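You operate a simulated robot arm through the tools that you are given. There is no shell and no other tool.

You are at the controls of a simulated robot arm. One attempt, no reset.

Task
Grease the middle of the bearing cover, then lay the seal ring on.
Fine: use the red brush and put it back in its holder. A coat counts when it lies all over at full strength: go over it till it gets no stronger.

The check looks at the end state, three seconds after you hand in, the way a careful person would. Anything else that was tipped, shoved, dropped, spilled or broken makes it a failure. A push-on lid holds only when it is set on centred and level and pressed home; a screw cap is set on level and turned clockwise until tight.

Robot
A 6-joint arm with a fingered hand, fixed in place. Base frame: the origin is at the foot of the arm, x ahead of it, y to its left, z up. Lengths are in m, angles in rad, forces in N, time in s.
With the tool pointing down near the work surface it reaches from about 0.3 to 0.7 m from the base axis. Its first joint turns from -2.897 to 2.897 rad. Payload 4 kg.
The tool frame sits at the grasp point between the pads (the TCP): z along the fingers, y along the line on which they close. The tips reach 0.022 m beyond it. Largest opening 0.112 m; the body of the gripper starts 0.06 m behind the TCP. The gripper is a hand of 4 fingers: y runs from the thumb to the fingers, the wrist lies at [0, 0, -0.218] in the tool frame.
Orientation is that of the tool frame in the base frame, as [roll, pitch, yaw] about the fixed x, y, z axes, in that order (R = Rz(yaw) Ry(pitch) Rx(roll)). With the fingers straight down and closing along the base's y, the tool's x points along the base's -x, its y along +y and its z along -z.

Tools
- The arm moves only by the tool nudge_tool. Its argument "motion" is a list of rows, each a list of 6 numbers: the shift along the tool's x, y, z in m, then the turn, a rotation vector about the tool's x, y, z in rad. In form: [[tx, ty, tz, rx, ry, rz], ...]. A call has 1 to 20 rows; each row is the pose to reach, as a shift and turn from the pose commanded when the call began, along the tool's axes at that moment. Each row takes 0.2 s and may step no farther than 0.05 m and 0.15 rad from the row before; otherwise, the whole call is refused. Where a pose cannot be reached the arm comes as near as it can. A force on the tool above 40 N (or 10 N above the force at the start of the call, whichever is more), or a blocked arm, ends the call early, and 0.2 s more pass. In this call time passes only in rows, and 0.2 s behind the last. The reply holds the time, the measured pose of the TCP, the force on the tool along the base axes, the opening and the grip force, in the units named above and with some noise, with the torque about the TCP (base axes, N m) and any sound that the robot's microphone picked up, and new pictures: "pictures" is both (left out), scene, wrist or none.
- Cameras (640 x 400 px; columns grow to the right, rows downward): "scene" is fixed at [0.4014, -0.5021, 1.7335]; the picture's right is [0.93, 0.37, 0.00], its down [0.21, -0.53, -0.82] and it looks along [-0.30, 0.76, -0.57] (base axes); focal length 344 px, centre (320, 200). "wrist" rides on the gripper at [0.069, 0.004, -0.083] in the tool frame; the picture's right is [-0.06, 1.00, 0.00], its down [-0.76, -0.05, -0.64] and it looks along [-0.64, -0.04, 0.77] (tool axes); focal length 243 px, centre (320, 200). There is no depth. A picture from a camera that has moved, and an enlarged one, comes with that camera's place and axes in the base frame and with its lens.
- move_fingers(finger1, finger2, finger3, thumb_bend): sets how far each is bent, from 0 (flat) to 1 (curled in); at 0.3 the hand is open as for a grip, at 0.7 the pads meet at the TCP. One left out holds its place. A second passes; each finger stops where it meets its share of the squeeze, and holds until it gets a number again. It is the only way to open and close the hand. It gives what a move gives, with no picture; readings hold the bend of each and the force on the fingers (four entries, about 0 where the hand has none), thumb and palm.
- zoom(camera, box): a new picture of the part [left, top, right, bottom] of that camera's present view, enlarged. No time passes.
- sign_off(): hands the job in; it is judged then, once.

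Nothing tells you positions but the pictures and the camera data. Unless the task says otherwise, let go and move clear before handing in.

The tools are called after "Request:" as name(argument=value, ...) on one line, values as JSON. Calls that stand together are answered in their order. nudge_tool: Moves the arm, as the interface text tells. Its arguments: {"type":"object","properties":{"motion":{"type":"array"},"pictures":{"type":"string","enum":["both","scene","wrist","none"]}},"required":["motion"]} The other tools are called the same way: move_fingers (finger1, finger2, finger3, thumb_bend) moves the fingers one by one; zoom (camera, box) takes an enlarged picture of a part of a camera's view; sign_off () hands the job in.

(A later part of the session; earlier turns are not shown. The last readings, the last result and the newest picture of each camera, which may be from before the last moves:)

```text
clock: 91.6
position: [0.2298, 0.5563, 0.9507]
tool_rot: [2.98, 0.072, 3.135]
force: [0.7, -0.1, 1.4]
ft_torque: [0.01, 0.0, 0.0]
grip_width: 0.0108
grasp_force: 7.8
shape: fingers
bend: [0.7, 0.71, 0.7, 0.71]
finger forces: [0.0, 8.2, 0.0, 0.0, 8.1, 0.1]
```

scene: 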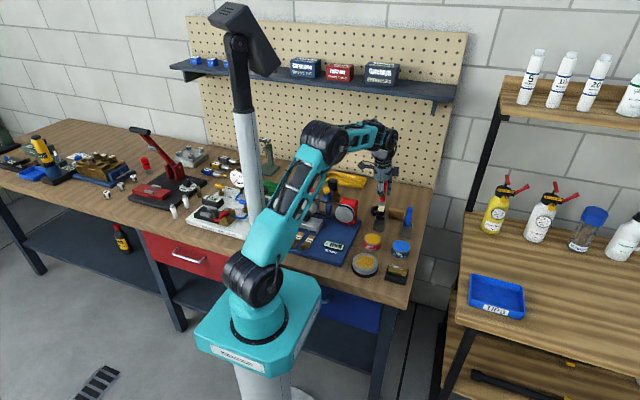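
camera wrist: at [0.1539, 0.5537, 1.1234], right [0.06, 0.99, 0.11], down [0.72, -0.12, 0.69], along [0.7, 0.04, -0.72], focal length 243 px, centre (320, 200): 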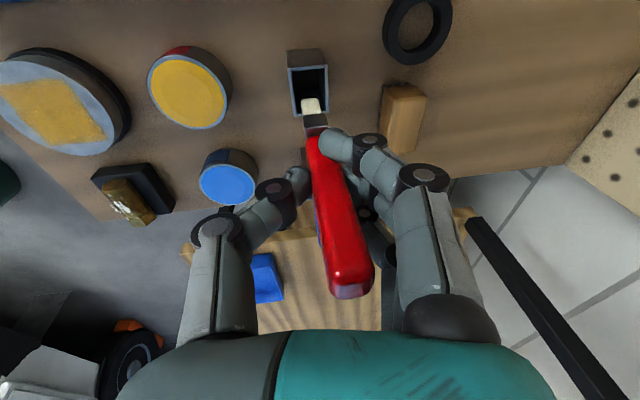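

Light bottom contact (1.4 N): the brush is seated. I'll open the fingers a little first and check that it stands free.

Request:
move_fingers(finger1=0.6, finger2=0.6, finger3=0.6, thumb_bend=0.6)

Request:
zoom(camera="wrist", box=[220, 60, 420, 260])

Request:
zoom(camera="scene", box=[360, 185, 400, 240])

```text
clock: 92.6
position: [0.2304, 0.5548, 0.9521]
tool_rot: [2.983, 0.074, 3.133]
force: [-0.5, -0.9, 0.7]
ft_torque: [0.0, 0.0, -0.02]
grip_width: 0.0303
grasp_force: 0.0
shape: fingers
bend: [0.6, 0.6, 0.6, 0.6]
finger forces: [0.0, 0.1, 0.1, 0.0, 0.0, 0.1]
```

```text
2.00 times, centred on (320, 160) of wrist
camera zoom: at [0.1541, 0.5466, 1.0295], right [0.06, 0.98, 0.16], down [0.72, -0.16, 0.68], along [0.7, 0.08, -0.71], focal length 485 px, centre (320, 280)
```

zoom: 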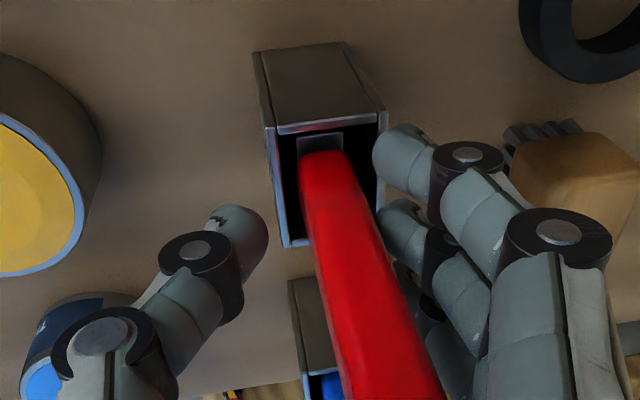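

```text
7.27 times, centred on (380, 212) of scene
camera zoom: at [0.4014, -0.5021, 1.7335], right [0.93, 0.37, 0.0], down [0.21, -0.53, -0.82], along [-0.3, 0.76, -0.57], focal length 2502 px, centre (-116, 109)
```

zoom: 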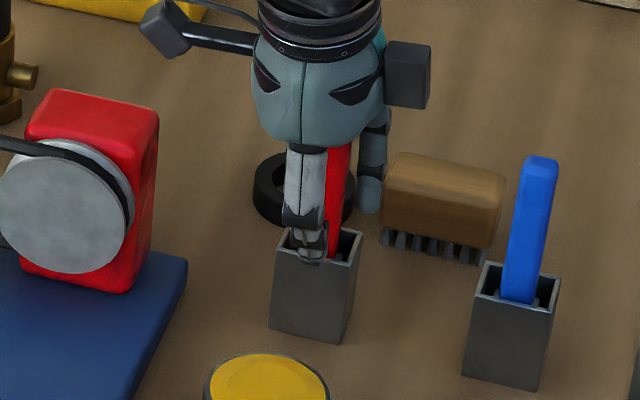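

The brush stands free in its holder. I'll open a bit wider and rise straight up.

Request:
move_fingers(finger1=0.5, finger2=0.5, finger3=0.5, thumb_bend=0.5)

Request:
nudge_tool(motion=[[-0.0014, 0.0032, -0.02, 0, 0, 0], [-0.0029, 0.0063, -0.039, 0, 0, 0], [-0.0043, 0.0095, -0.059, 0, 0, 0], [-0.0058, 0.0126, -0.079, 0, 0, 0], [-0.0079, 0.0173, -0.108, 0, 0, 0], [-0.0079, 0.0173, -0.108, 0, 0, 0]], pictures="both")

Request:
zoom(camera="scene", box=[355, 180, 425, 240])

```text
clock: 93.6
position: [0.2288, 0.5565, 0.9516]
tool_rot: [2.982, 0.075, 3.135]
force: [0.3, -0.3, -0.5]
ft_torque: [-0.03, 0.02, 0.01]
grip_width: 0.0569
grasp_force: 0.1
shape: fingers
bend: [0.5, 0.5, 0.5, 0.5]
finger forces: [0.1, 0.0, 0.1, 0.0, 0.1, 0.1]
```

```text
clock: 95.0
position: [0.2276, 0.5552, 1.0641]
tool_rot: [2.984, 0.074, 3.135]
force: [-0.6, -0.2, -0.8]
ft_torque: [-0.01, 0.01, 0.03]
grip_width: 0.0568
grasp_force: 0.1
shape: fingers
bend: [0.5, 0.5, 0.5, 0.5]
finger forces: [0.0, 0.1, 0.0, 0.1, 0.0, 0.1]
camera wrist: at [0.1526, 0.5461, 1.1416], right [0.06, 0.98, 0.16], down [0.72, -0.16, 0.68], along [0.7, 0.08, -0.71], focal length 243 px, centre (320, 200)
```

scene: 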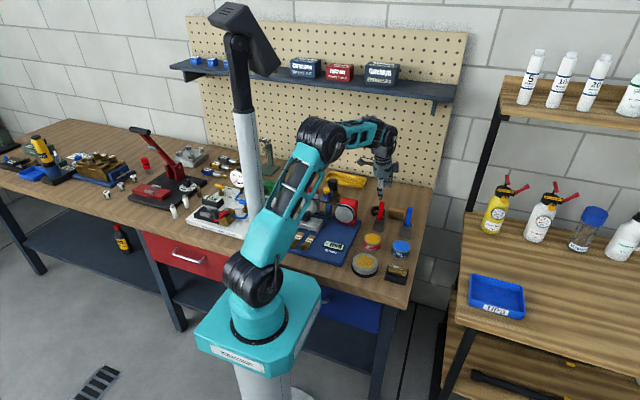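
wrist: 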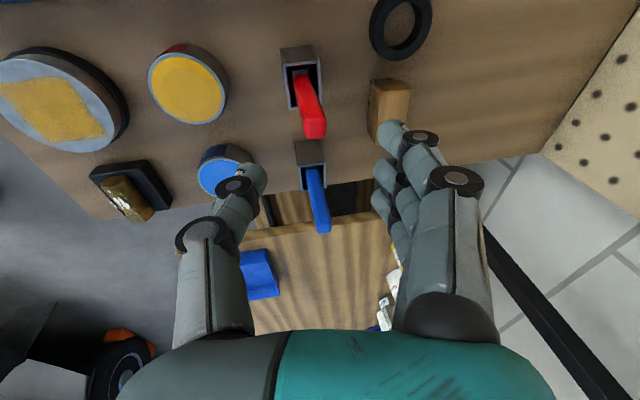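

```text
6.67 times, centred on (390, 210) of scene
camera zoom: at [0.4014, -0.5021, 1.7335], right [0.93, 0.37, 0.0], down [0.21, -0.53, -0.82], along [-0.3, 0.76, -0.57], focal length 2294 px, centre (-147, 133)
```

zoom: 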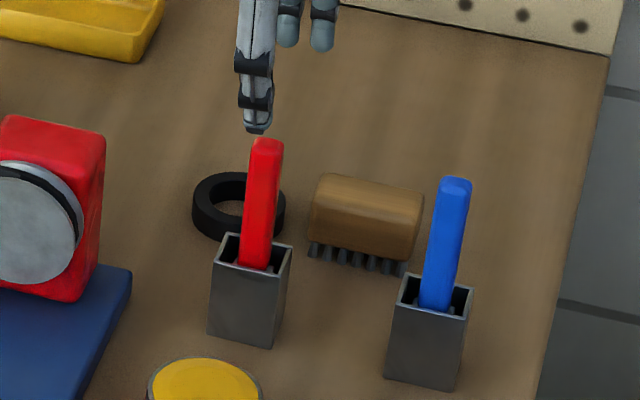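

The red brush is back upright in its holder. Now the ring at ≈(0.200, 0.670): I'll level the tool again and go above it, with the fingers still partly open.

Request:
nudge_tool(motion=[[0.006, 0.025, 0.0, 0.05, 0.02, 0], [0.012, 0.055, 0.005, 0.1, 0.045, 0], [0.02, 0.085, 0.015, 0.14, 0.065, -0.001], [0.0291, 0.1117, 0.0302, 0.158, 0.0724, -0.001], [0.0291, 0.1117, 0.0302, 0.158, 0.0724, -0.001]], pictures="both")

Request:
zoom(camera="scene", box=[345, 140, 425, 240])

```text
clock: 96.2
position: [0.2019, 0.6435, 1.0429]
tool_rot: [-3.138, 0.002, -3.14]
force: [0.4, -0.6, -0.7]
ft_torque: [-0.04, 0.02, 0.01]
grip_width: 0.0574
grasp_force: 0.0
shape: fingers
bend: [0.5, 0.5, 0.5, 0.5]
finger forces: [0.1, 0.0, 0.0, 0.1, 0.0, 0.0]
out of reach, approached as far as the arm can: row 4, 5
camera wrist: at [0.1317, 0.6468, 1.1271], right [0.06, 1.0, 0.0], down [0.76, -0.05, 0.64], along [0.64, -0.04, -0.77], focal length 243 px, centre (320, 200)
```

scene: 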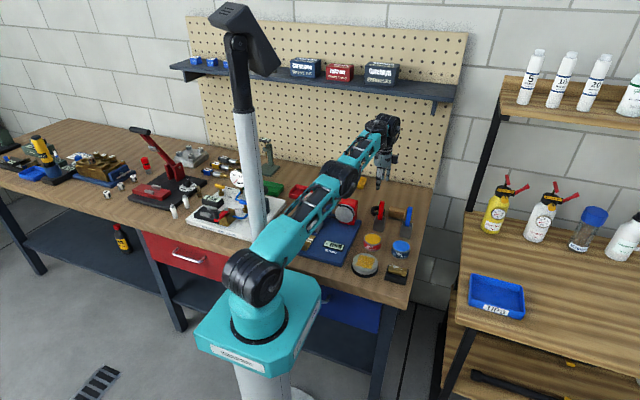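
wrist: 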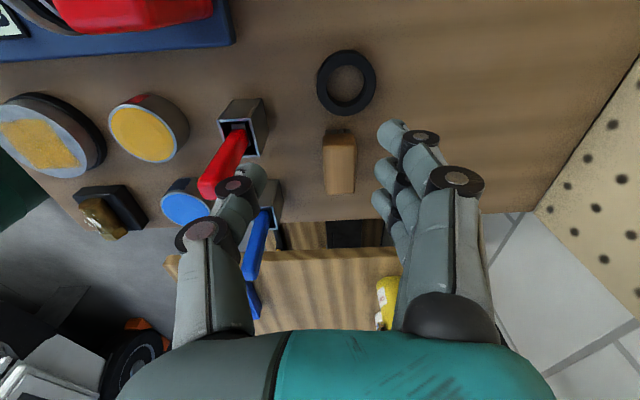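

```text
4.00 times, centred on (385, 190) of scene
camera zoom: at [0.4014, -0.5021, 1.7335], right [0.93, 0.37, 0.0], down [0.21, -0.53, -0.82], along [-0.3, 0.76, -0.57], focal length 1376 px, centre (60, 240)
```

zoom: 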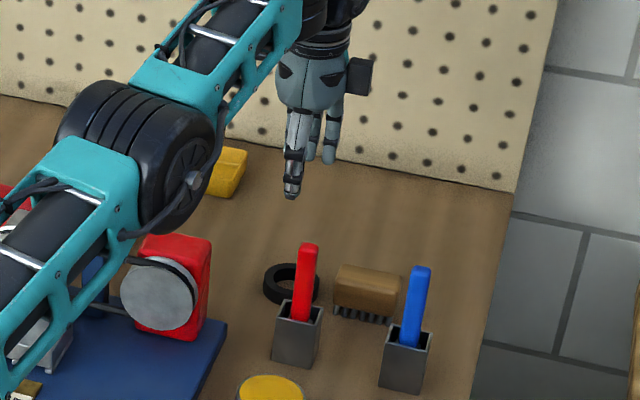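

At that height the arm can't quite reach the ring (it stopped at y≈0.644); closer to the bench the reach is longer. I'll measure the ring precisely from here first.

Request:
zoom(camera="wrist", box=[290, 30, 410, 150])

Request:
zoom(camera="scene", box=[370, 195, 405, 225])

```text
3.33 times, centred on (350, 90) of wrist
camera zoom: at [0.1317, 0.6468, 1.1271], right [0.06, 1.0, 0.0], down [0.76, -0.05, 0.64], along [0.64, -0.04, -0.77], focal length 809 px, centre (220, 567)
```

zoom: 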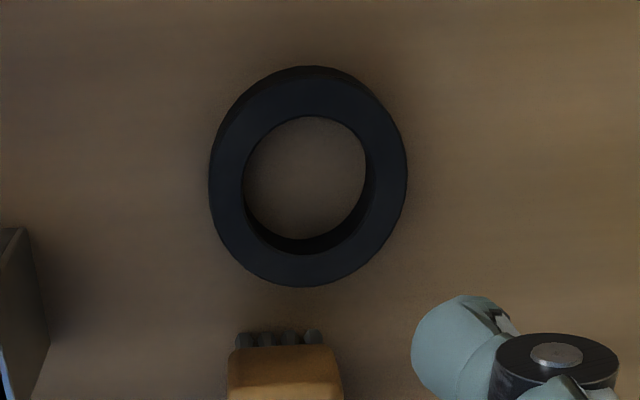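

```text
13.33 times, centred on (388, 210) of scene
camera zoom: at [0.4014, -0.5021, 1.7335], right [0.93, 0.37, 0.0], down [0.21, -0.53, -0.82], along [-0.3, 0.76, -0.57], focal length 4588 px, centre (-580, 67)
```

zoom: 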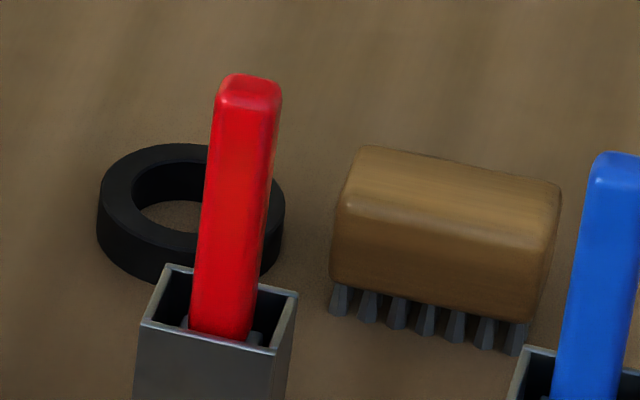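

The ring is centred at about (0.200, 0.669), outer diameter ≈0.059, height ≈0.012, with clear space on the ±y sides. I'll pre-open the fingers to a bit more than the ring's diameter and test a descent.

Request:
move_fingers(finger1=0.41, finger2=0.41, finger3=0.41, thumb_bend=0.41)

Request:
nudge_tool(motion=[[0, 0, 0.02, 0, 0, 0], [0, 0, 0.04, 0, 0, 0], [0, 0, 0.05, 0, 0, 0], [0, 0, 0.05, 0, 0, 0]], pictures="wrist")

```text
clock: 97.2
position: [0.2016, 0.6429, 1.0449]
tool_rot: [3.14, 0.003, 3.14]
force: [-0.1, 0.5, -0.3]
ft_torque: [0.01, -0.01, -0.04]
grip_width: 0.082
grasp_force: 0.0
shape: fingers
bend: [0.41, 0.41, 0.41, 0.41]
finger forces: [0.0, 0.0, 0.1, 0.1, 0.0, 0.0]
```

```text
clock: 98.2
position: [0.2046, 0.6444, 0.9926]
tool_rot: [3.141, 0.002, 3.141]
force: [-0.2, -0.1, 0.4]
ft_torque: [0.01, -0.01, 0.0]
grip_width: 0.0822
grasp_force: 0.1
shape: fingers
bend: [0.41, 0.41, 0.41, 0.41]
finger forces: [0.0, 0.1, 0.0, 0.0, 0.0, 0.0]
camera wrist: at [0.134, 0.6473, 1.076], right [0.06, 1.0, 0.0], down [0.76, -0.05, 0.64], along [0.64, -0.04, -0.77], focal length 243 px, centre (320, 200)
```

wrist: 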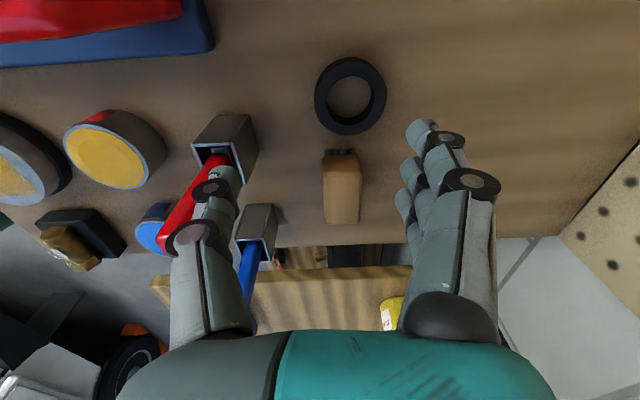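

The reach is commanded from the actual pose. Moving +y and down together toward the ring.

Request:
nudge_tool(motion=[[0.001, 0.007, 0.015, 0, 0, 0], [0.002, 0.014, 0.03, 0, 0, 0], [0.003, 0.021, 0.045, 0, 0, 0], [0.003, 0.0257, 0.06, 0, 0, 0], [0.003, 0.0257, 0.06, 0, 0, 0]], pictures="both")

Request:
zoom(camera="scene", box=[360, 160, 420, 230])

```text
clock: 99.4
position: [0.1982, 0.6664, 0.9329]
tool_rot: [3.14, 0.003, -3.141]
force: [0.3, 0.3, 0.3]
ft_torque: [0.02, 0.0, -0.01]
grip_width: 0.0826
grasp_force: 0.0
shape: fingers
bend: [0.41, 0.41, 0.41, 0.41]
finger forces: [0.0, 0.0, 0.0, 0.1, 0.1, 0.0]
out of reach, approached as far as the arm can: row 4, 5
camera wrist: at [0.1288, 0.6698, 1.0167], right [0.06, 1.0, 0.0], down [0.76, -0.05, 0.64], along [0.64, -0.04, -0.77], focal length 243 px, centre (320, 200)
```

scene: 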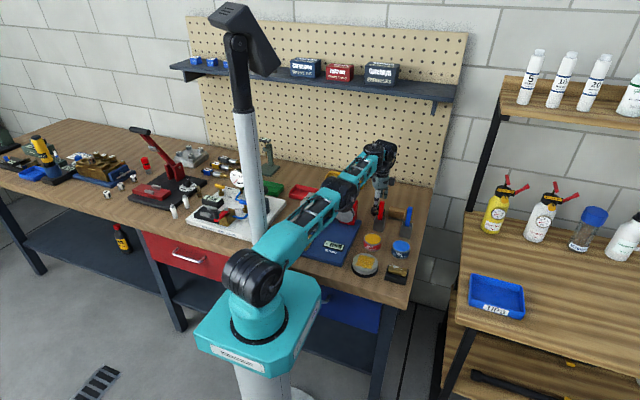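
wrist: 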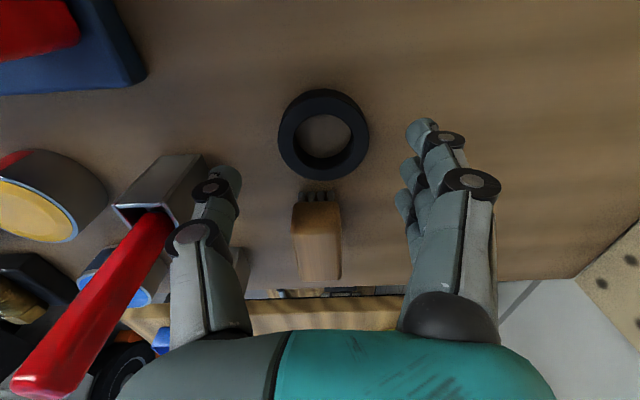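

```text
5.71 times, centred on (390, 195) of scene
camera zoom: at [0.4014, -0.5021, 1.7335], right [0.93, 0.37, 0.0], down [0.21, -0.53, -0.82], along [-0.3, 0.76, -0.57], focal length 1966 px, centre (-80, 229)
```

zoom: 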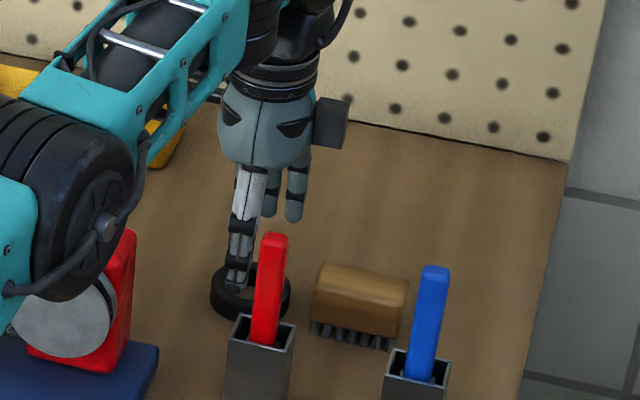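

Now nearly above the ring. I'll descend in steps, nudging the last few mm in +y as the reach allows.

Request:
nudge_tool(motion=[[0, 0.001, 0.01, 0, 0, 0], [-0.001, 0.002, 0.02, 0, 0, 0], [-0.001, 0.003, 0.03, 0, 0, 0], [-0.001, 0.003, 0.035, 0, 0, 0], [-0.001, 0.003, 0.035, 0, 0, 0]], pictures="wrist")

Request:
zoom(camera="wrist", box=[200, 60, 450, 260])

Request:
zoom(camera="scene", box=[365, 180, 410, 230])

```text
clock: 100.6
position: [0.1989, 0.6661, 0.898]
tool_rot: [-3.141, 0.001, -3.141]
force: [1.3, 0.2, 0.3]
ft_torque: [0.01, -0.03, -0.02]
grip_width: 0.0821
grasp_force: 0.0
shape: fingers
bend: [0.41, 0.41, 0.41, 0.41]
finger forces: [0.0, 0.0, 0.0, 0.0, 0.1, 0.1]
camera wrist: at [0.1293, 0.6709, 0.9814], right [0.06, 1.0, 0.0], down [0.76, -0.05, 0.64], along [0.64, -0.04, -0.77], focal length 243 px, centre (320, 200)
```

wrist: 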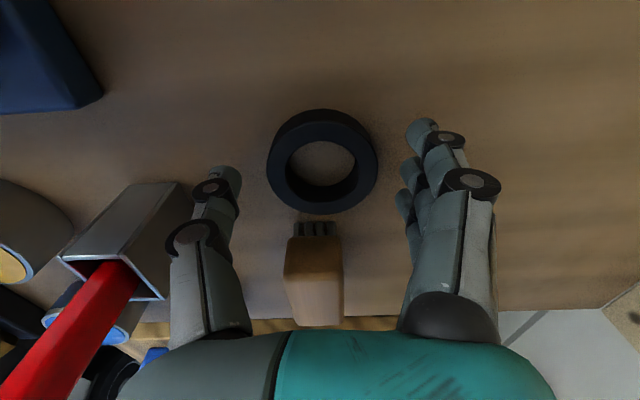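

```text
2.00 times, centred on (325, 160) of wrist
camera zoom: at [0.1293, 0.6709, 0.9814], right [0.06, 1.0, 0.0], down [0.76, -0.05, 0.64], along [0.64, -0.04, -0.77], focal length 485 px, centre (310, 280)
```

zoom: 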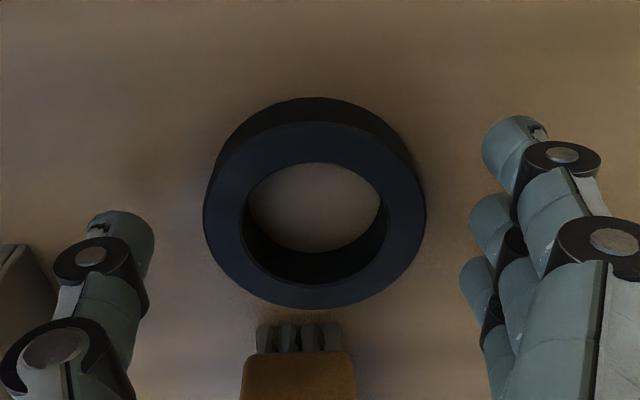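

```text
8.00 times, centred on (388, 205) of scene
camera zoom: at [0.4014, -0.5021, 1.7335], right [0.93, 0.37, 0.0], down [0.21, -0.53, -0.82], along [-0.3, 0.76, -0.57], focal length 2753 px, centre (-220, 160)
```

zoom: 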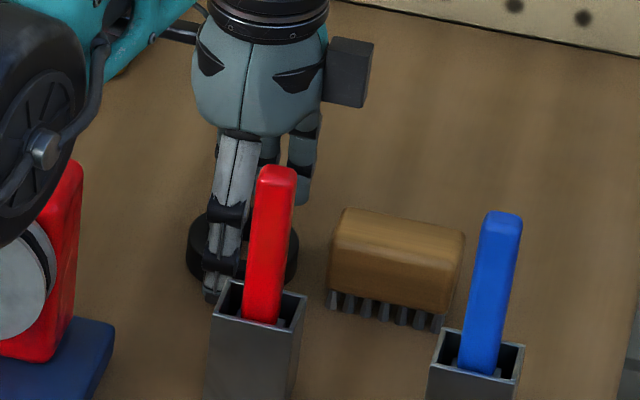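

Alignment is good in both directions (ring between thumb and fingers). I'll lower another ~1 cm and check the fingertip height.

Request:
nudge_tool(motion=[[-0.0015, 0, 0.003, 0, 0, 0], [-0.0015, 0, 0.006, 0, 0, 0], [-0.0015, 0, 0.01, 0, 0, 0], [-0.0015, 0, 0.01, 0, 0, 0]], pictures="none")

Request:
zoom(camera="wrist", box=[200, 60, 450, 260])

Request:
zoom(camera="scene", box=[370, 185, 400, 220])

```text
clock: 101.6
position: [0.2004, 0.6685, 0.8875]
tool_rot: [3.14, 0.001, 3.141]
force: [0.2, 0.2, 0.0]
ft_torque: [-0.03, -0.02, 0.0]
grip_width: 0.0822
grasp_force: 0.0
shape: fingers
bend: [0.41, 0.41, 0.41, 0.41]
finger forces: [0.0, 0.0, 0.1, 0.0, 0.0, 0.1]
```

```text
2.00 times, centred on (325, 160) of wrist
camera zoom: at [0.131, 0.6716, 0.9707], right [0.06, 1.0, 0.0], down [0.76, -0.05, 0.64], along [0.64, -0.04, -0.77], focal length 485 px, centre (310, 280)
```

zoom: 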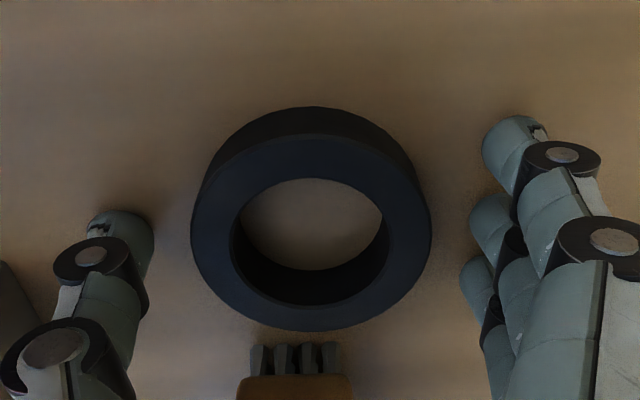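

```text
11.43 times, centred on (385, 202) of scene
camera zoom: at [0.4014, -0.5021, 1.7335], right [0.93, 0.37, 0.0], down [0.21, -0.53, -0.82], along [-0.3, 0.76, -0.57], focal length 3932 px, centre (-423, 171)
```

zoom: 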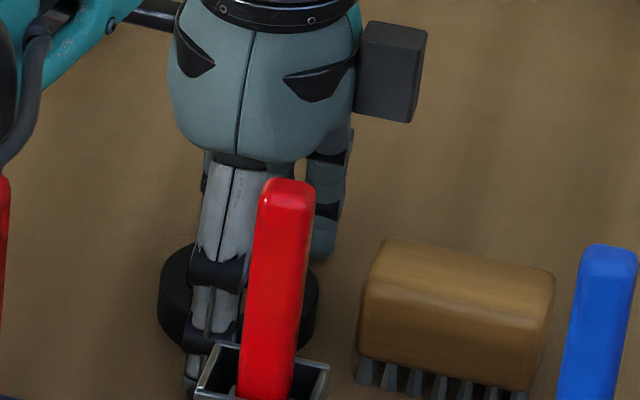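

Still clear of the bench. Lowering 6 mm more, in small steps.

Request:
nudge_tool(motion=[[0, 0, 0.002, 0, 0, 0], [0, 0, 0.004, 0, 0, 0], [0, 0, 0.006, 0, 0, 0], [0, 0, 0.006, 0, 0, 0]], pictures="none")

Request:
zoom(camera="wrist", box=[200, 60, 450, 260])

Request:
zoom(camera="scene", box=[370, 185, 400, 220])

```text
clock: 102.6
position: [0.2014, 0.6693, 0.8848]
tool_rot: [3.133, 0.003, 3.14]
force: [-1.2, -1.1, 37.4]
ft_torque: [0.11, 0.24, 0.14]
grip_width: 0.0828
grasp_force: 18.9
shape: fingers
bend: [0.43, 0.42, 0.41, 0.41]
finger forces: [10.9, 8.4, 1.2, 0.0, 16.3, 0.1]
```

```text
2.00 times, centred on (325, 160) of wrist
camera zoom: at [0.1309, 0.672, 0.969], right [0.06, 1.0, 0.01], down [0.76, -0.05, 0.64], along [0.64, -0.03, -0.76], focal length 485 px, centre (310, 280)
```

zoom: 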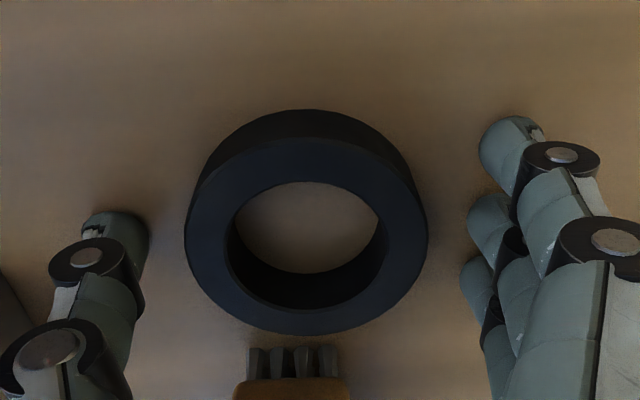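

```text
11.43 times, centred on (385, 202) of scene
camera zoom: at [0.4014, -0.5021, 1.7335], right [0.93, 0.37, 0.0], down [0.21, -0.53, -0.82], along [-0.3, 0.76, -0.57], focal length 3932 px, centre (-423, 171)
```

zoom: 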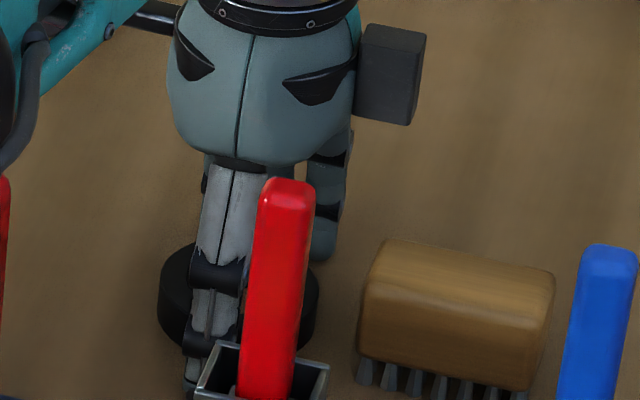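

The fingertips touched the bench at TCP z≈0.886 (37 N), so the bench is about z≈0.864. I'll rise 6 mm (commanded) to relieve it and then close gently.

Request:
nudge_tool(motion=[[0, 0, -0.003, 0, 0, 0], [0, 0, -0.0058, 0, 0, 0], [0, 0, -0.0058, 0, 0, 0]], pictures="none")

Request:
move_fingers(finger1=0.46, finger2=0.46, finger3=0.46, thumb_bend=0.46)

Request:
zoom(camera="wrist", box=[200, 60, 450, 260])

```text
clock: 103.4
position: [0.1983, 0.6674, 0.886]
tool_rot: [-3.139, 0.0, -3.141]
force: [0.9, -0.1, 2.8]
ft_torque: [0.05, -0.01, -0.03]
grip_width: 0.0832
grasp_force: 0.6
shape: fingers
bend: [0.41, 0.41, 0.41, 0.41]
finger forces: [0.7, 0.5, 0.3, 0.1, 0.6, 0.0]
```

```text
clock: 104.4
position: [0.1991, 0.669, 0.8879]
tool_rot: [3.14, 0.002, -3.141]
force: [0.4, -0.3, 0.3]
ft_torque: [0.0, 0.0, 0.0]
grip_width: 0.0696
grasp_force: 0.0
shape: fingers
bend: [0.46, 0.46, 0.46, 0.46]
finger forces: [0.1, 0.0, 0.1, 0.0, 0.1, 0.0]
```

```text
2.00 times, centred on (325, 160) of wrist
camera zoom: at [0.1299, 0.6726, 0.9714], right [0.06, 1.0, 0.0], down [0.76, -0.05, 0.64], along [0.64, -0.04, -0.77], focal length 485 px, centre (310, 280)
```

zoom: 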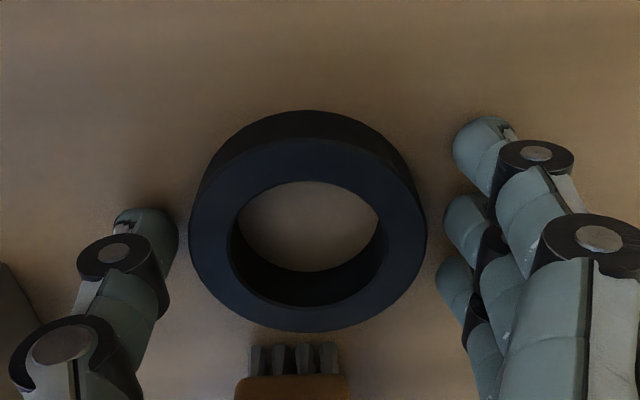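

The ring is centred between thumb and fingers. Closing now to grip its outer edge.

Request:
move_fingers(finger1=0.55, finger2=0.55, finger3=0.55, thumb_bend=0.55)

Request:
zoom(camera="wrist", box=[200, 60, 450, 260])

Request:
zoom(camera="scene", box=[370, 185, 400, 220])

```text
clock: 105.4
position: [0.2, 0.6692, 0.8889]
tool_rot: [-3.141, 0.001, -3.142]
force: [0.4, -0.5, 0.0]
ft_torque: [0.01, 0.0, 0.02]
grip_width: 0.0506
grasp_force: 4.4
shape: fingers
bend: [0.54, 0.5, 0.54, 0.53]
finger forces: [0.5, 2.9, 0.6, 0.1, 4.0, 0.0]
```

```text
2.00 times, centred on (325, 160) of wrist
camera zoom: at [0.1299, 0.6726, 0.9716], right [0.06, 1.0, 0.0], down [0.76, -0.05, 0.64], along [0.64, -0.04, -0.77], focal length 485 px, centre (310, 280)
```

zoom: 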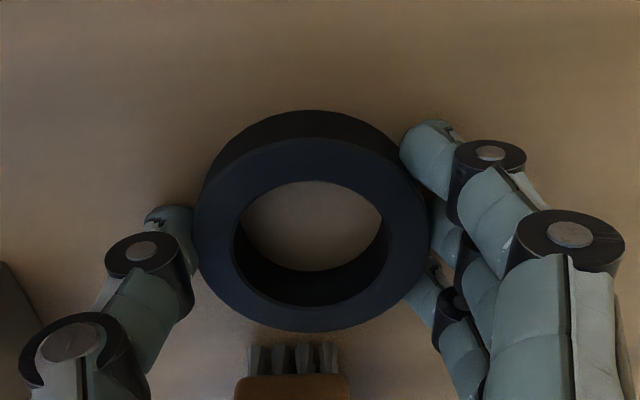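

```text
11.43 times, centred on (385, 202) of scene
camera zoom: at [0.4014, -0.5021, 1.7335], right [0.93, 0.37, 0.0], down [0.21, -0.53, -0.82], along [-0.3, 0.76, -0.57], focal length 3932 px, centre (-423, 171)
```

zoom: 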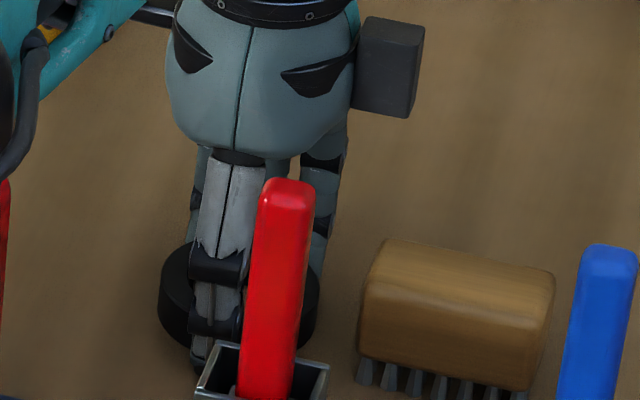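

All three fingers and the thumb touch the ring. I'll tighten to the full squeeze.

Request:
move_fingers(finger1=0.62, finger2=0.6, finger3=0.62, thumb_bend=0.62)

Request:
zoom(camera="wrist", box=[200, 60, 450, 260])

```text
clock: 106.4
position: [0.2001, 0.6699, 0.8877]
tool_rot: [3.141, 0.001, -3.141]
force: [0.8, 0.1, -0.8]
ft_torque: [0.01, -0.01, 0.0]
grip_width: 0.0483
grasp_force: 11.6
shape: fingers
bend: [0.57, 0.52, 0.56, 0.56]
finger forces: [3.2, 4.9, 3.8, 0.0, 11.8, 0.1]
```

```text
2.00 times, centred on (325, 160) of wrist
camera zoom: at [0.1299, 0.6726, 0.9716], right [0.06, 1.0, 0.0], down [0.76, -0.05, 0.64], along [0.64, -0.04, -0.77], focal length 485 px, centre (310, 280)
```

zoom: 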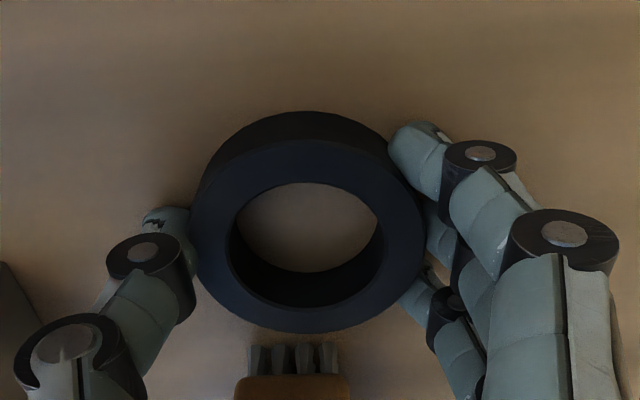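

Firm grip (≈12 N). I'll lift slowly and check the ring stays level.

Request:
nudge_tool(motion=[[0, 0, -0.004, 0, 0, 0], [0, 0, -0.008, 0, 0, 0], [0, 0, -0.014, 0, 0, 0], [0, 0, -0.02, 0, 0, 0]], pictures="none")

Request:
zoom(camera="wrist", box=[200, 60, 450, 260])

Request:
zoom(camera="scene", box=[365, 180, 405, 225])

```text
clock: 107.4
position: [0.2002, 0.668, 0.9086]
tool_rot: [3.14, 0.0, 3.141]
force: [0.7, -0.6, -0.9]
ft_torque: [0.02, -0.01, 0.01]
grip_width: 0.0479
grasp_force: 11.8
shape: fingers
bend: [0.57, 0.52, 0.56, 0.56]
finger forces: [3.2, 4.9, 3.7, 0.0, 11.7, 0.0]
```

```text
2.00 times, centred on (325, 160) of wrist
camera zoom: at [0.1306, 0.6719, 0.9923], right [0.06, 1.0, 0.0], down [0.76, -0.05, 0.64], along [0.64, -0.04, -0.77], focal length 485 px, centre (310, 280)
```

zoom: 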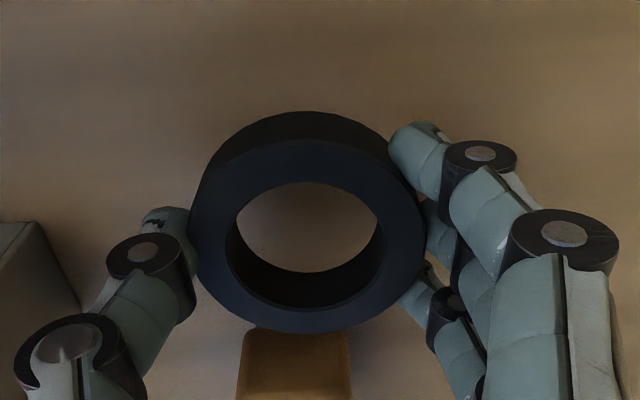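

```text
8.89 times, centred on (385, 202) of scene
camera zoom: at [0.4014, -0.5021, 1.7335], right [0.93, 0.37, 0.0], down [0.21, -0.53, -0.82], along [-0.3, 0.76, -0.57], focal length 3059 px, centre (-258, 178)
```

zoom: 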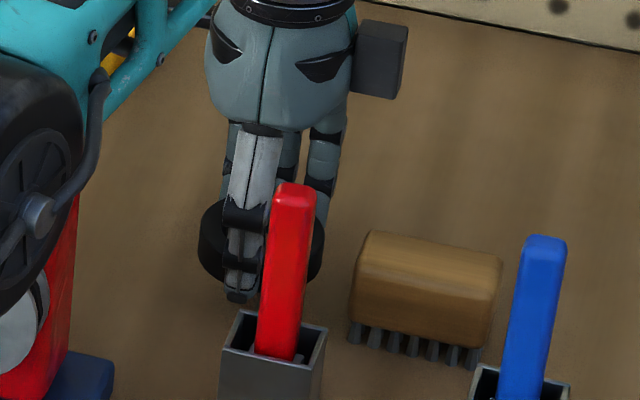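

The ring is lifted and level in the grip. I'll rise while drawing slightly back toward the base so as to clear the brush handles, then check.

Request:
nudge_tool(motion=[[0, -0.004, -0.02, 0, 0, 0], [0, -0.01, -0.045, 0, 0, 0], [0, -0.018, -0.075, 0, 0, 0], [0, -0.026, -0.105, 0, 0, 0], [0, -0.036, -0.135, 0, 0, 0], [0, -0.042, -0.155, 0, 0, 0], [0, -0.042, -0.16, 0, 0, 0]], pictures="both")

Request:
zoom(camera="scene", box=[350, 140, 420, 230])

```text
clock: 109.0
position: [0.199, 0.6251, 1.0692]
tool_rot: [3.14, 0.0, 3.141]
force: [-0.2, 0.1, 0.6]
ft_torque: [0.06, -0.01, 0.0]
grip_width: 0.0483
grasp_force: 11.7
shape: fingers
bend: [0.57, 0.52, 0.56, 0.56]
finger forces: [3.2, 4.8, 3.8, 0.1, 11.8, 0.0]
camera wrist: at [0.1301, 0.6287, 1.1533], right [0.06, 1.0, 0.0], down [0.77, -0.05, 0.64], along [0.64, -0.04, -0.77], focal length 243 px, centre (320, 200)
```

scene: 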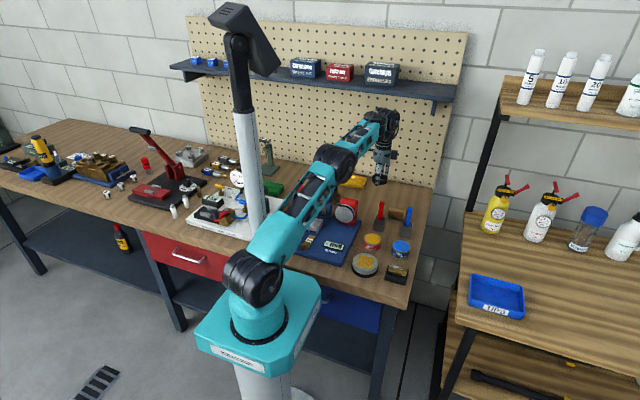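
wrist: 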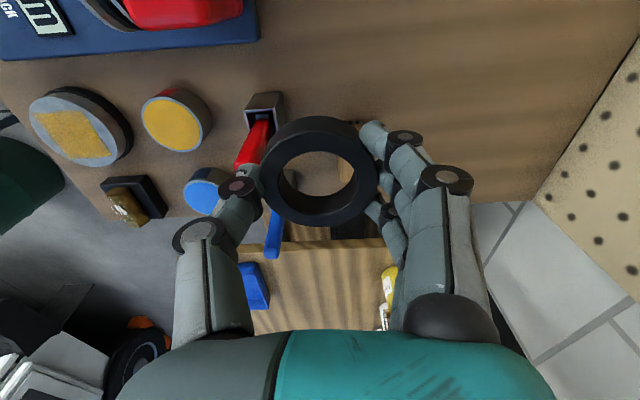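

```text
4.44 times, centred on (385, 185) of scene
camera zoom: at [0.4014, -0.5021, 1.7335], right [0.93, 0.37, 0.0], down [0.21, -0.53, -0.82], along [-0.3, 0.76, -0.57], focal length 1529 px, centre (31, 267)
```

zoom: 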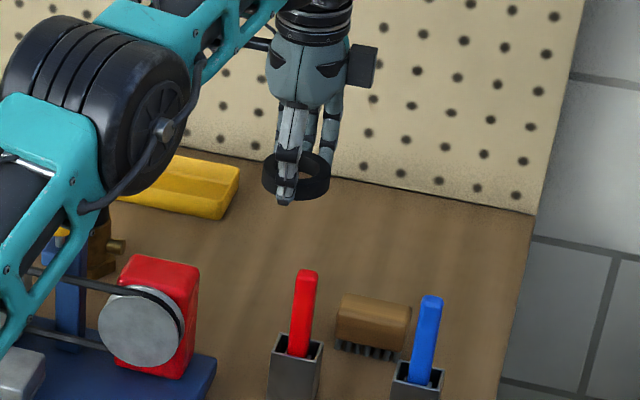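

Ring is held level and clear. I'll carry it over to the cover, staying high.

Request:
nudge_tool(motion=[[-0.004, -0.035, 0, 0, 0, 0], [-0.008, -0.075, 0, 0, 0, 0], [-0.012, -0.115, 0, 0, 0, 0], [-0.017, -0.155, 0, 0, 0, 0], [-0.022, -0.195, 0, 0, 0, 0], [-0.027, -0.235, 0.005, 0, 0, 0], [-0.031, -0.268, 0.02, 0, 0, 0], [-0.0334, -0.2867, 0.04, 0, 0, 0], [-0.0334, -0.2867, 0.04, 0, 0, 0]], pictures="both")

Request:
zoom(camera="wrist", box=[220, 40, 420, 260])

Request:
zoom(camera="scene", box=[340, 210, 400, 285])

```text
clock: 111.0
position: [0.2365, 0.3371, 1.0287]
tool_rot: [3.142, 0.002, -3.141]
force: [0.0, -0.1, 0.0]
ft_torque: [0.03, -0.01, -0.02]
grip_width: 0.0479
grasp_force: 11.0
shape: fingers
bend: [0.57, 0.52, 0.56, 0.56]
finger forces: [3.4, 4.8, 3.9, 0.0, 11.4, 0.0]
camera wrist: at [0.1655, 0.3403, 1.1117], right [0.06, 1.0, 0.0], down [0.76, -0.05, 0.64], along [0.64, -0.04, -0.77], focal length 243 px, centre (320, 200)
```

scene: 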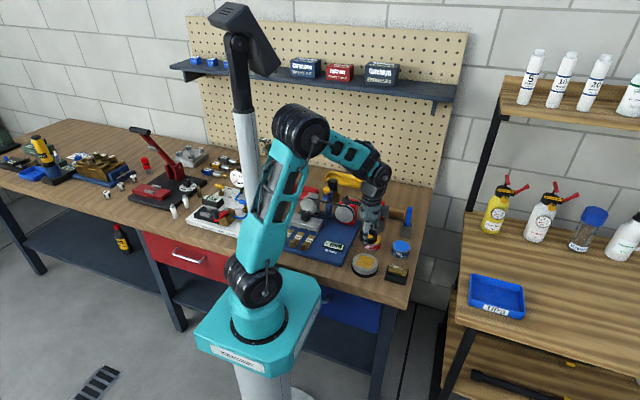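
wrist: 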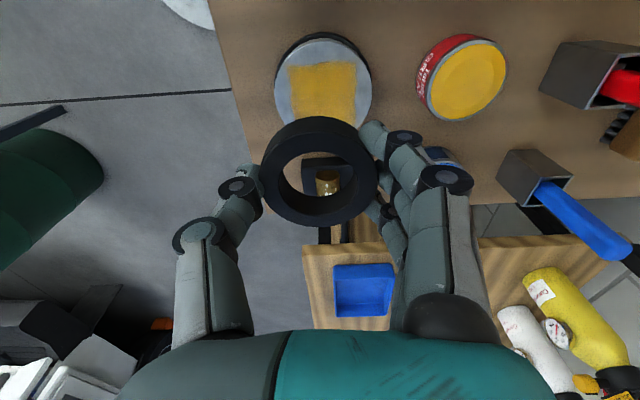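

```text
1.82 times, centred on (320, 150) of wrist
camera zoom: at [0.1655, 0.3403, 1.1117], right [0.06, 1.0, 0.0], down [0.76, -0.05, 0.64], along [0.64, -0.04, -0.77], focal length 441 px, centre (320, 291)
```

zoom: 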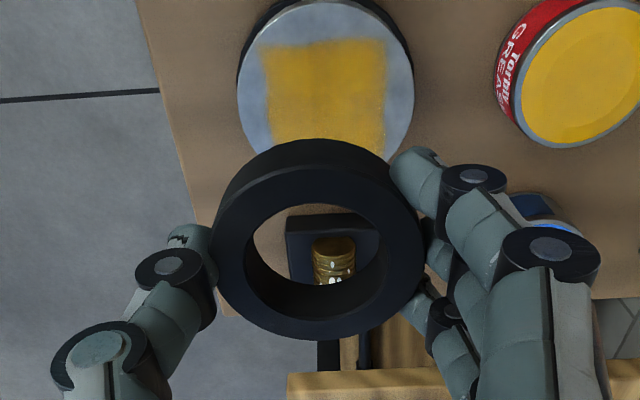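

```text
5.33 times, centred on (370, 248) of scene
camera zoom: at [0.4014, -0.5021, 1.7335], right [0.93, 0.37, 0.0], down [0.21, -0.53, -0.82], along [-0.3, 0.76, -0.57], focal length 1835 px, centre (53, -53)
```

zoom: 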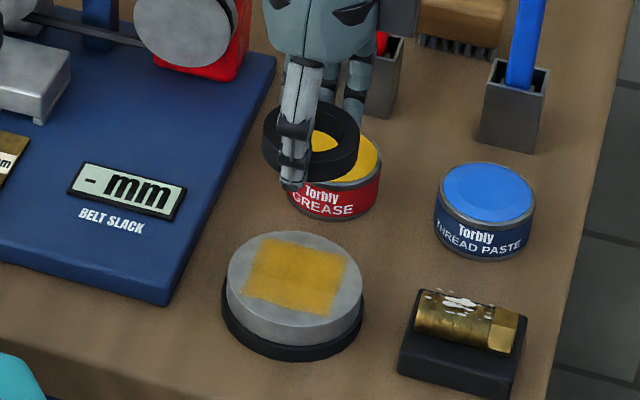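

Good view: the cover's centre works out to (0.235, 0.339), top z≈0.882, and the ring hangs level just under the TCP. I'll correct +3 mm in y and lower to a few centimetres above the cover.

Request:
nudge_tool(motion=[[0, 0.001, 0.025, 0, 0, 0], [-0.0003, 0.002, 0.05, 0, 0, 0], [-0.0005, 0.003, 0.07, 0, 0, 0], [-0.0005, 0.003, 0.085, 0, 0, 0], [-0.0005, 0.003, 0.088, 0, 0, 0], [-0.0005, 0.003, 0.088, 0, 0, 0]], pictures="wrist")

Request:
zoom(camera="wrist", box=[220, 60, 420, 260])

Request:
zoom(camera="scene", box=[340, 220, 400, 285])

```text
clock: 112.4
position: [0.2357, 0.3424, 0.9401]
tool_rot: [3.142, 0.002, 3.14]
force: [0.0, -0.2, -0.4]
ft_torque: [0.01, -0.02, 0.02]
grip_width: 0.0479
grasp_force: 11.9
shape: fingers
bend: [0.57, 0.52, 0.56, 0.56]
finger forces: [3.4, 4.8, 4.0, 0.0, 11.5, 0.0]
camera wrist: at [0.1661, 0.3463, 1.0239], right [0.06, 1.0, 0.0], down [0.76, -0.05, 0.64], along [0.64, -0.04, -0.77], focal length 243 px, centre (320, 200)
```

wrist: 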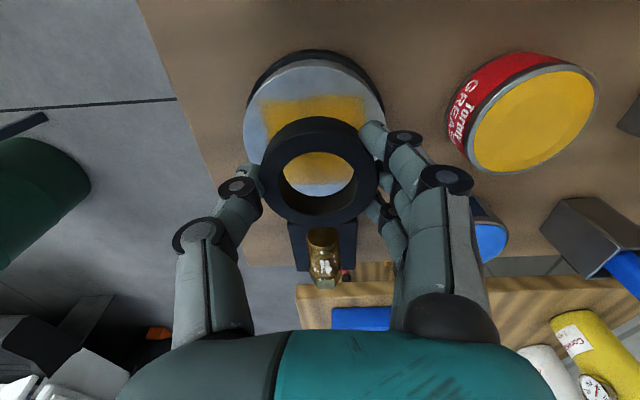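

```text
2.00 times, centred on (320, 160) of wrist
camera zoom: at [0.1661, 0.3463, 1.0239], right [0.06, 1.0, 0.0], down [0.76, -0.05, 0.64], along [0.64, -0.04, -0.77], focal length 485 px, centre (320, 280)
```

zoom: 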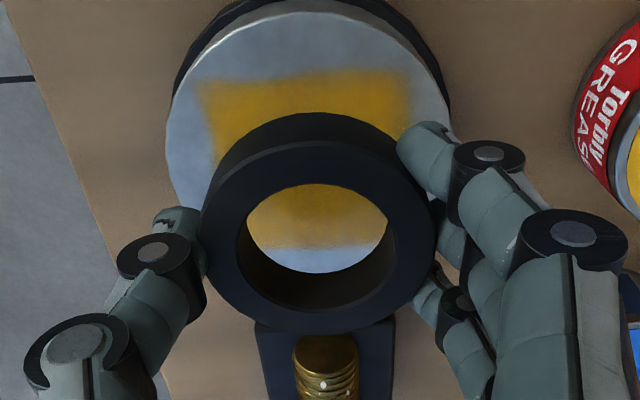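

```text
6.15 times, centred on (370, 252) of scene
camera zoom: at [0.4014, -0.5021, 1.7335], right [0.93, 0.37, 0.0], down [0.21, -0.53, -0.82], along [-0.3, 0.76, -0.57], focal length 2118 px, centre (12, -123)
```

zoom: 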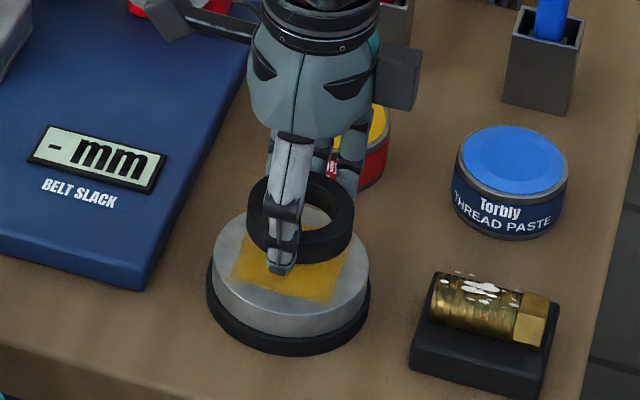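

Relative to the cover, the ring is about 3 mm too far in +x and 3 mm in +y. I'll correct that and lower to ~1 cm above the surface.

Request:
nudge_tool(motion=[[0.0014, -0.0015, 0.003, 0, 0, 0], [0.0027, -0.003, 0.006, 0, 0, 0], [0.0027, -0.003, 0.01, 0, 0, 0], [0.0027, -0.003, 0.01, 0, 0, 0]], pictures="none")

Request:
zoom(camera="wrist", box=[220, 60, 420, 260])

Request:
zoom(camera="scene", box=[340, 220, 400, 285])

```text
clock: 113.4
position: [0.232, 0.3403, 0.9295]
tool_rot: [3.139, 0.001, -3.14]
force: [0.4, -0.3, -0.5]
ft_torque: [-0.02, 0.03, 0.0]
grip_width: 0.0476
grasp_force: 11.6
shape: fingers
bend: [0.57, 0.52, 0.56, 0.56]
finger forces: [3.5, 4.7, 4.0, 0.0, 11.4, 0.1]
```

```text
2.00 times, centred on (320, 160) of wrist
camera zoom: at [0.1622, 0.3434, 1.0136], right [0.06, 1.0, 0.0], down [0.76, -0.05, 0.64], along [0.64, -0.04, -0.77], focal length 485 px, centre (320, 280)
```

zoom: 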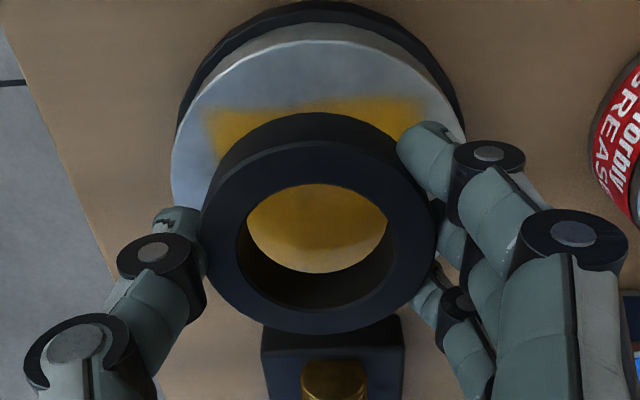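

```text
6.15 times, centred on (370, 252) of scene
camera zoom: at [0.4014, -0.5021, 1.7335], right [0.93, 0.37, 0.0], down [0.21, -0.53, -0.82], along [-0.3, 0.76, -0.57], focal length 2118 px, centre (12, -123)
```

zoom: 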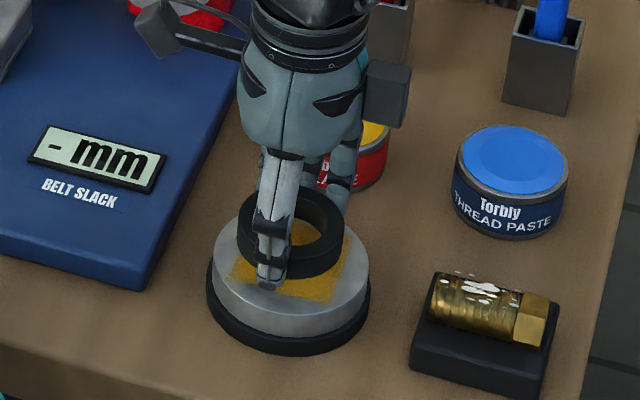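

Nicely centred now (within ~2 mm). Lowering another 8 mm with a +1 mm x tweak.

Request:
nudge_tool(motion=[[-0.0005, 0, 0.003, 0, 0, 0], [-0.001, 0, 0.006, 0, 0, 0], [-0.001, 0, 0.008, 0, 0, 0], [-0.001, 0, 0.008, 0, 0, 0]], pictures="none")

Request:
zoom(camera="wrist", box=[220, 60, 420, 260])

Request:
zoom(camera="scene", box=[340, 220, 400, 285])

```text
clock: 114.4
position: [0.2332, 0.3395, 0.9223]
tool_rot: [-3.14, 0.004, -3.141]
force: [0.1, -0.4, -1.1]
ft_torque: [0.0, 0.02, 0.01]
grip_width: 0.0477
grasp_force: 11.2
shape: fingers
bend: [0.57, 0.52, 0.56, 0.56]
finger forces: [3.6, 4.7, 4.0, 0.0, 11.4, 0.0]
```

```text
2.00 times, centred on (320, 160) of wrist
camera zoom: at [0.1639, 0.3432, 1.0055], right [0.06, 1.0, 0.0], down [0.76, -0.05, 0.64], along [0.64, -0.04, -0.77], focal length 485 px, centre (320, 280)
```

zoom: 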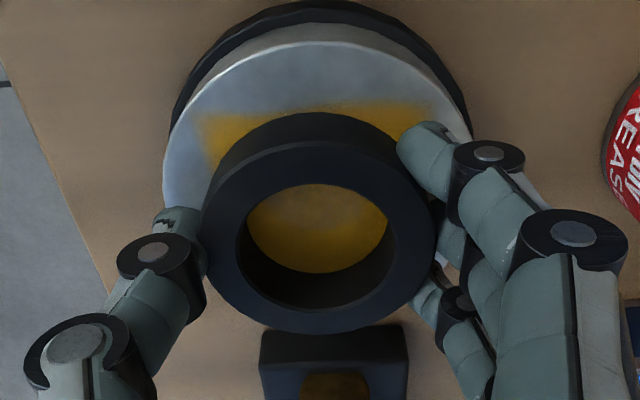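

```text
6.15 times, centred on (370, 252) of scene
camera zoom: at [0.4014, -0.5021, 1.7335], right [0.93, 0.37, 0.0], down [0.21, -0.53, -0.82], along [-0.3, 0.76, -0.57], focal length 2118 px, centre (12, -123)
```

zoom: 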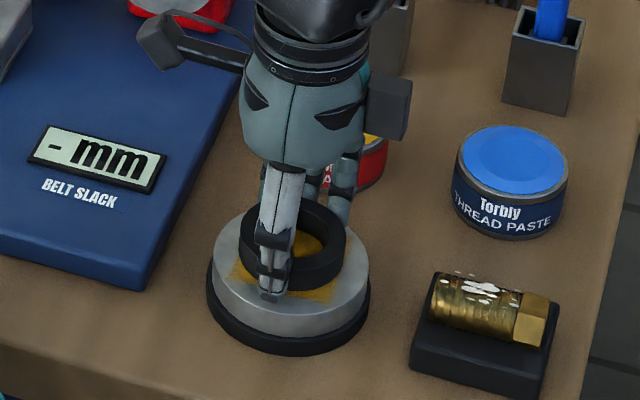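

Centred over the cover. Lowering gently for contact.

Request:
nudge_tool(motion=[[0, 0, 0.001, 0, 0, 0], [0, 0, 0.002, 0, 0, 0], [0, 0, 0.003, 0, 0, 0], [0, 0, 0.004, 0, 0, 0]], pictures="none")

Request:
zoom(camera="scene", box=[345, 235, 395, 285])

```text
clock: 115.4
position: [0.2343, 0.3402, 0.9175]
tool_rot: [3.14, 0.002, -3.142]
force: [-0.8, -0.4, -0.8]
ft_torque: [0.0, 0.0, -0.03]
grip_width: 0.0477
grasp_force: 11.7
shape: fingers
bend: [0.57, 0.52, 0.56, 0.56]
finger forces: [3.6, 4.7, 4.1, 0.0, 11.5, 0.0]
```

```text
8.00 times, centred on (370, 260) of scene
camera zoom: at [0.4014, -0.5021, 1.7335], right [0.93, 0.37, 0.0], down [0.21, -0.53, -0.82], along [-0.3, 0.76, -0.57], focal length 2753 px, centre (-80, -280)
```

zoom: 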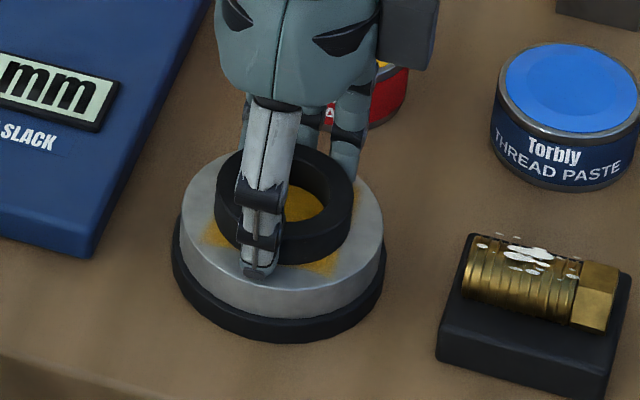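

Request:
nudge_tool(motion=[[0, 0, 0.001, 0, 0, 0], [0, 0, 0.002, 0, 0, 0]], pictures="none")

```text
clock: 116.0
position: [0.234, 0.3405, 0.9166]
tool_rot: [3.136, 0.002, -3.142]
force: [-2.4, 1.1, 26.8]
ft_torque: [0.57, 0.09, 0.07]
grip_width: 0.0477
grasp_force: 25.6
shape: fingers
bend: [0.58, 0.55, 0.57, 0.56]
finger forces: [9.6, 17.1, 9.2, 0.1, 14.9, 0.0]
```

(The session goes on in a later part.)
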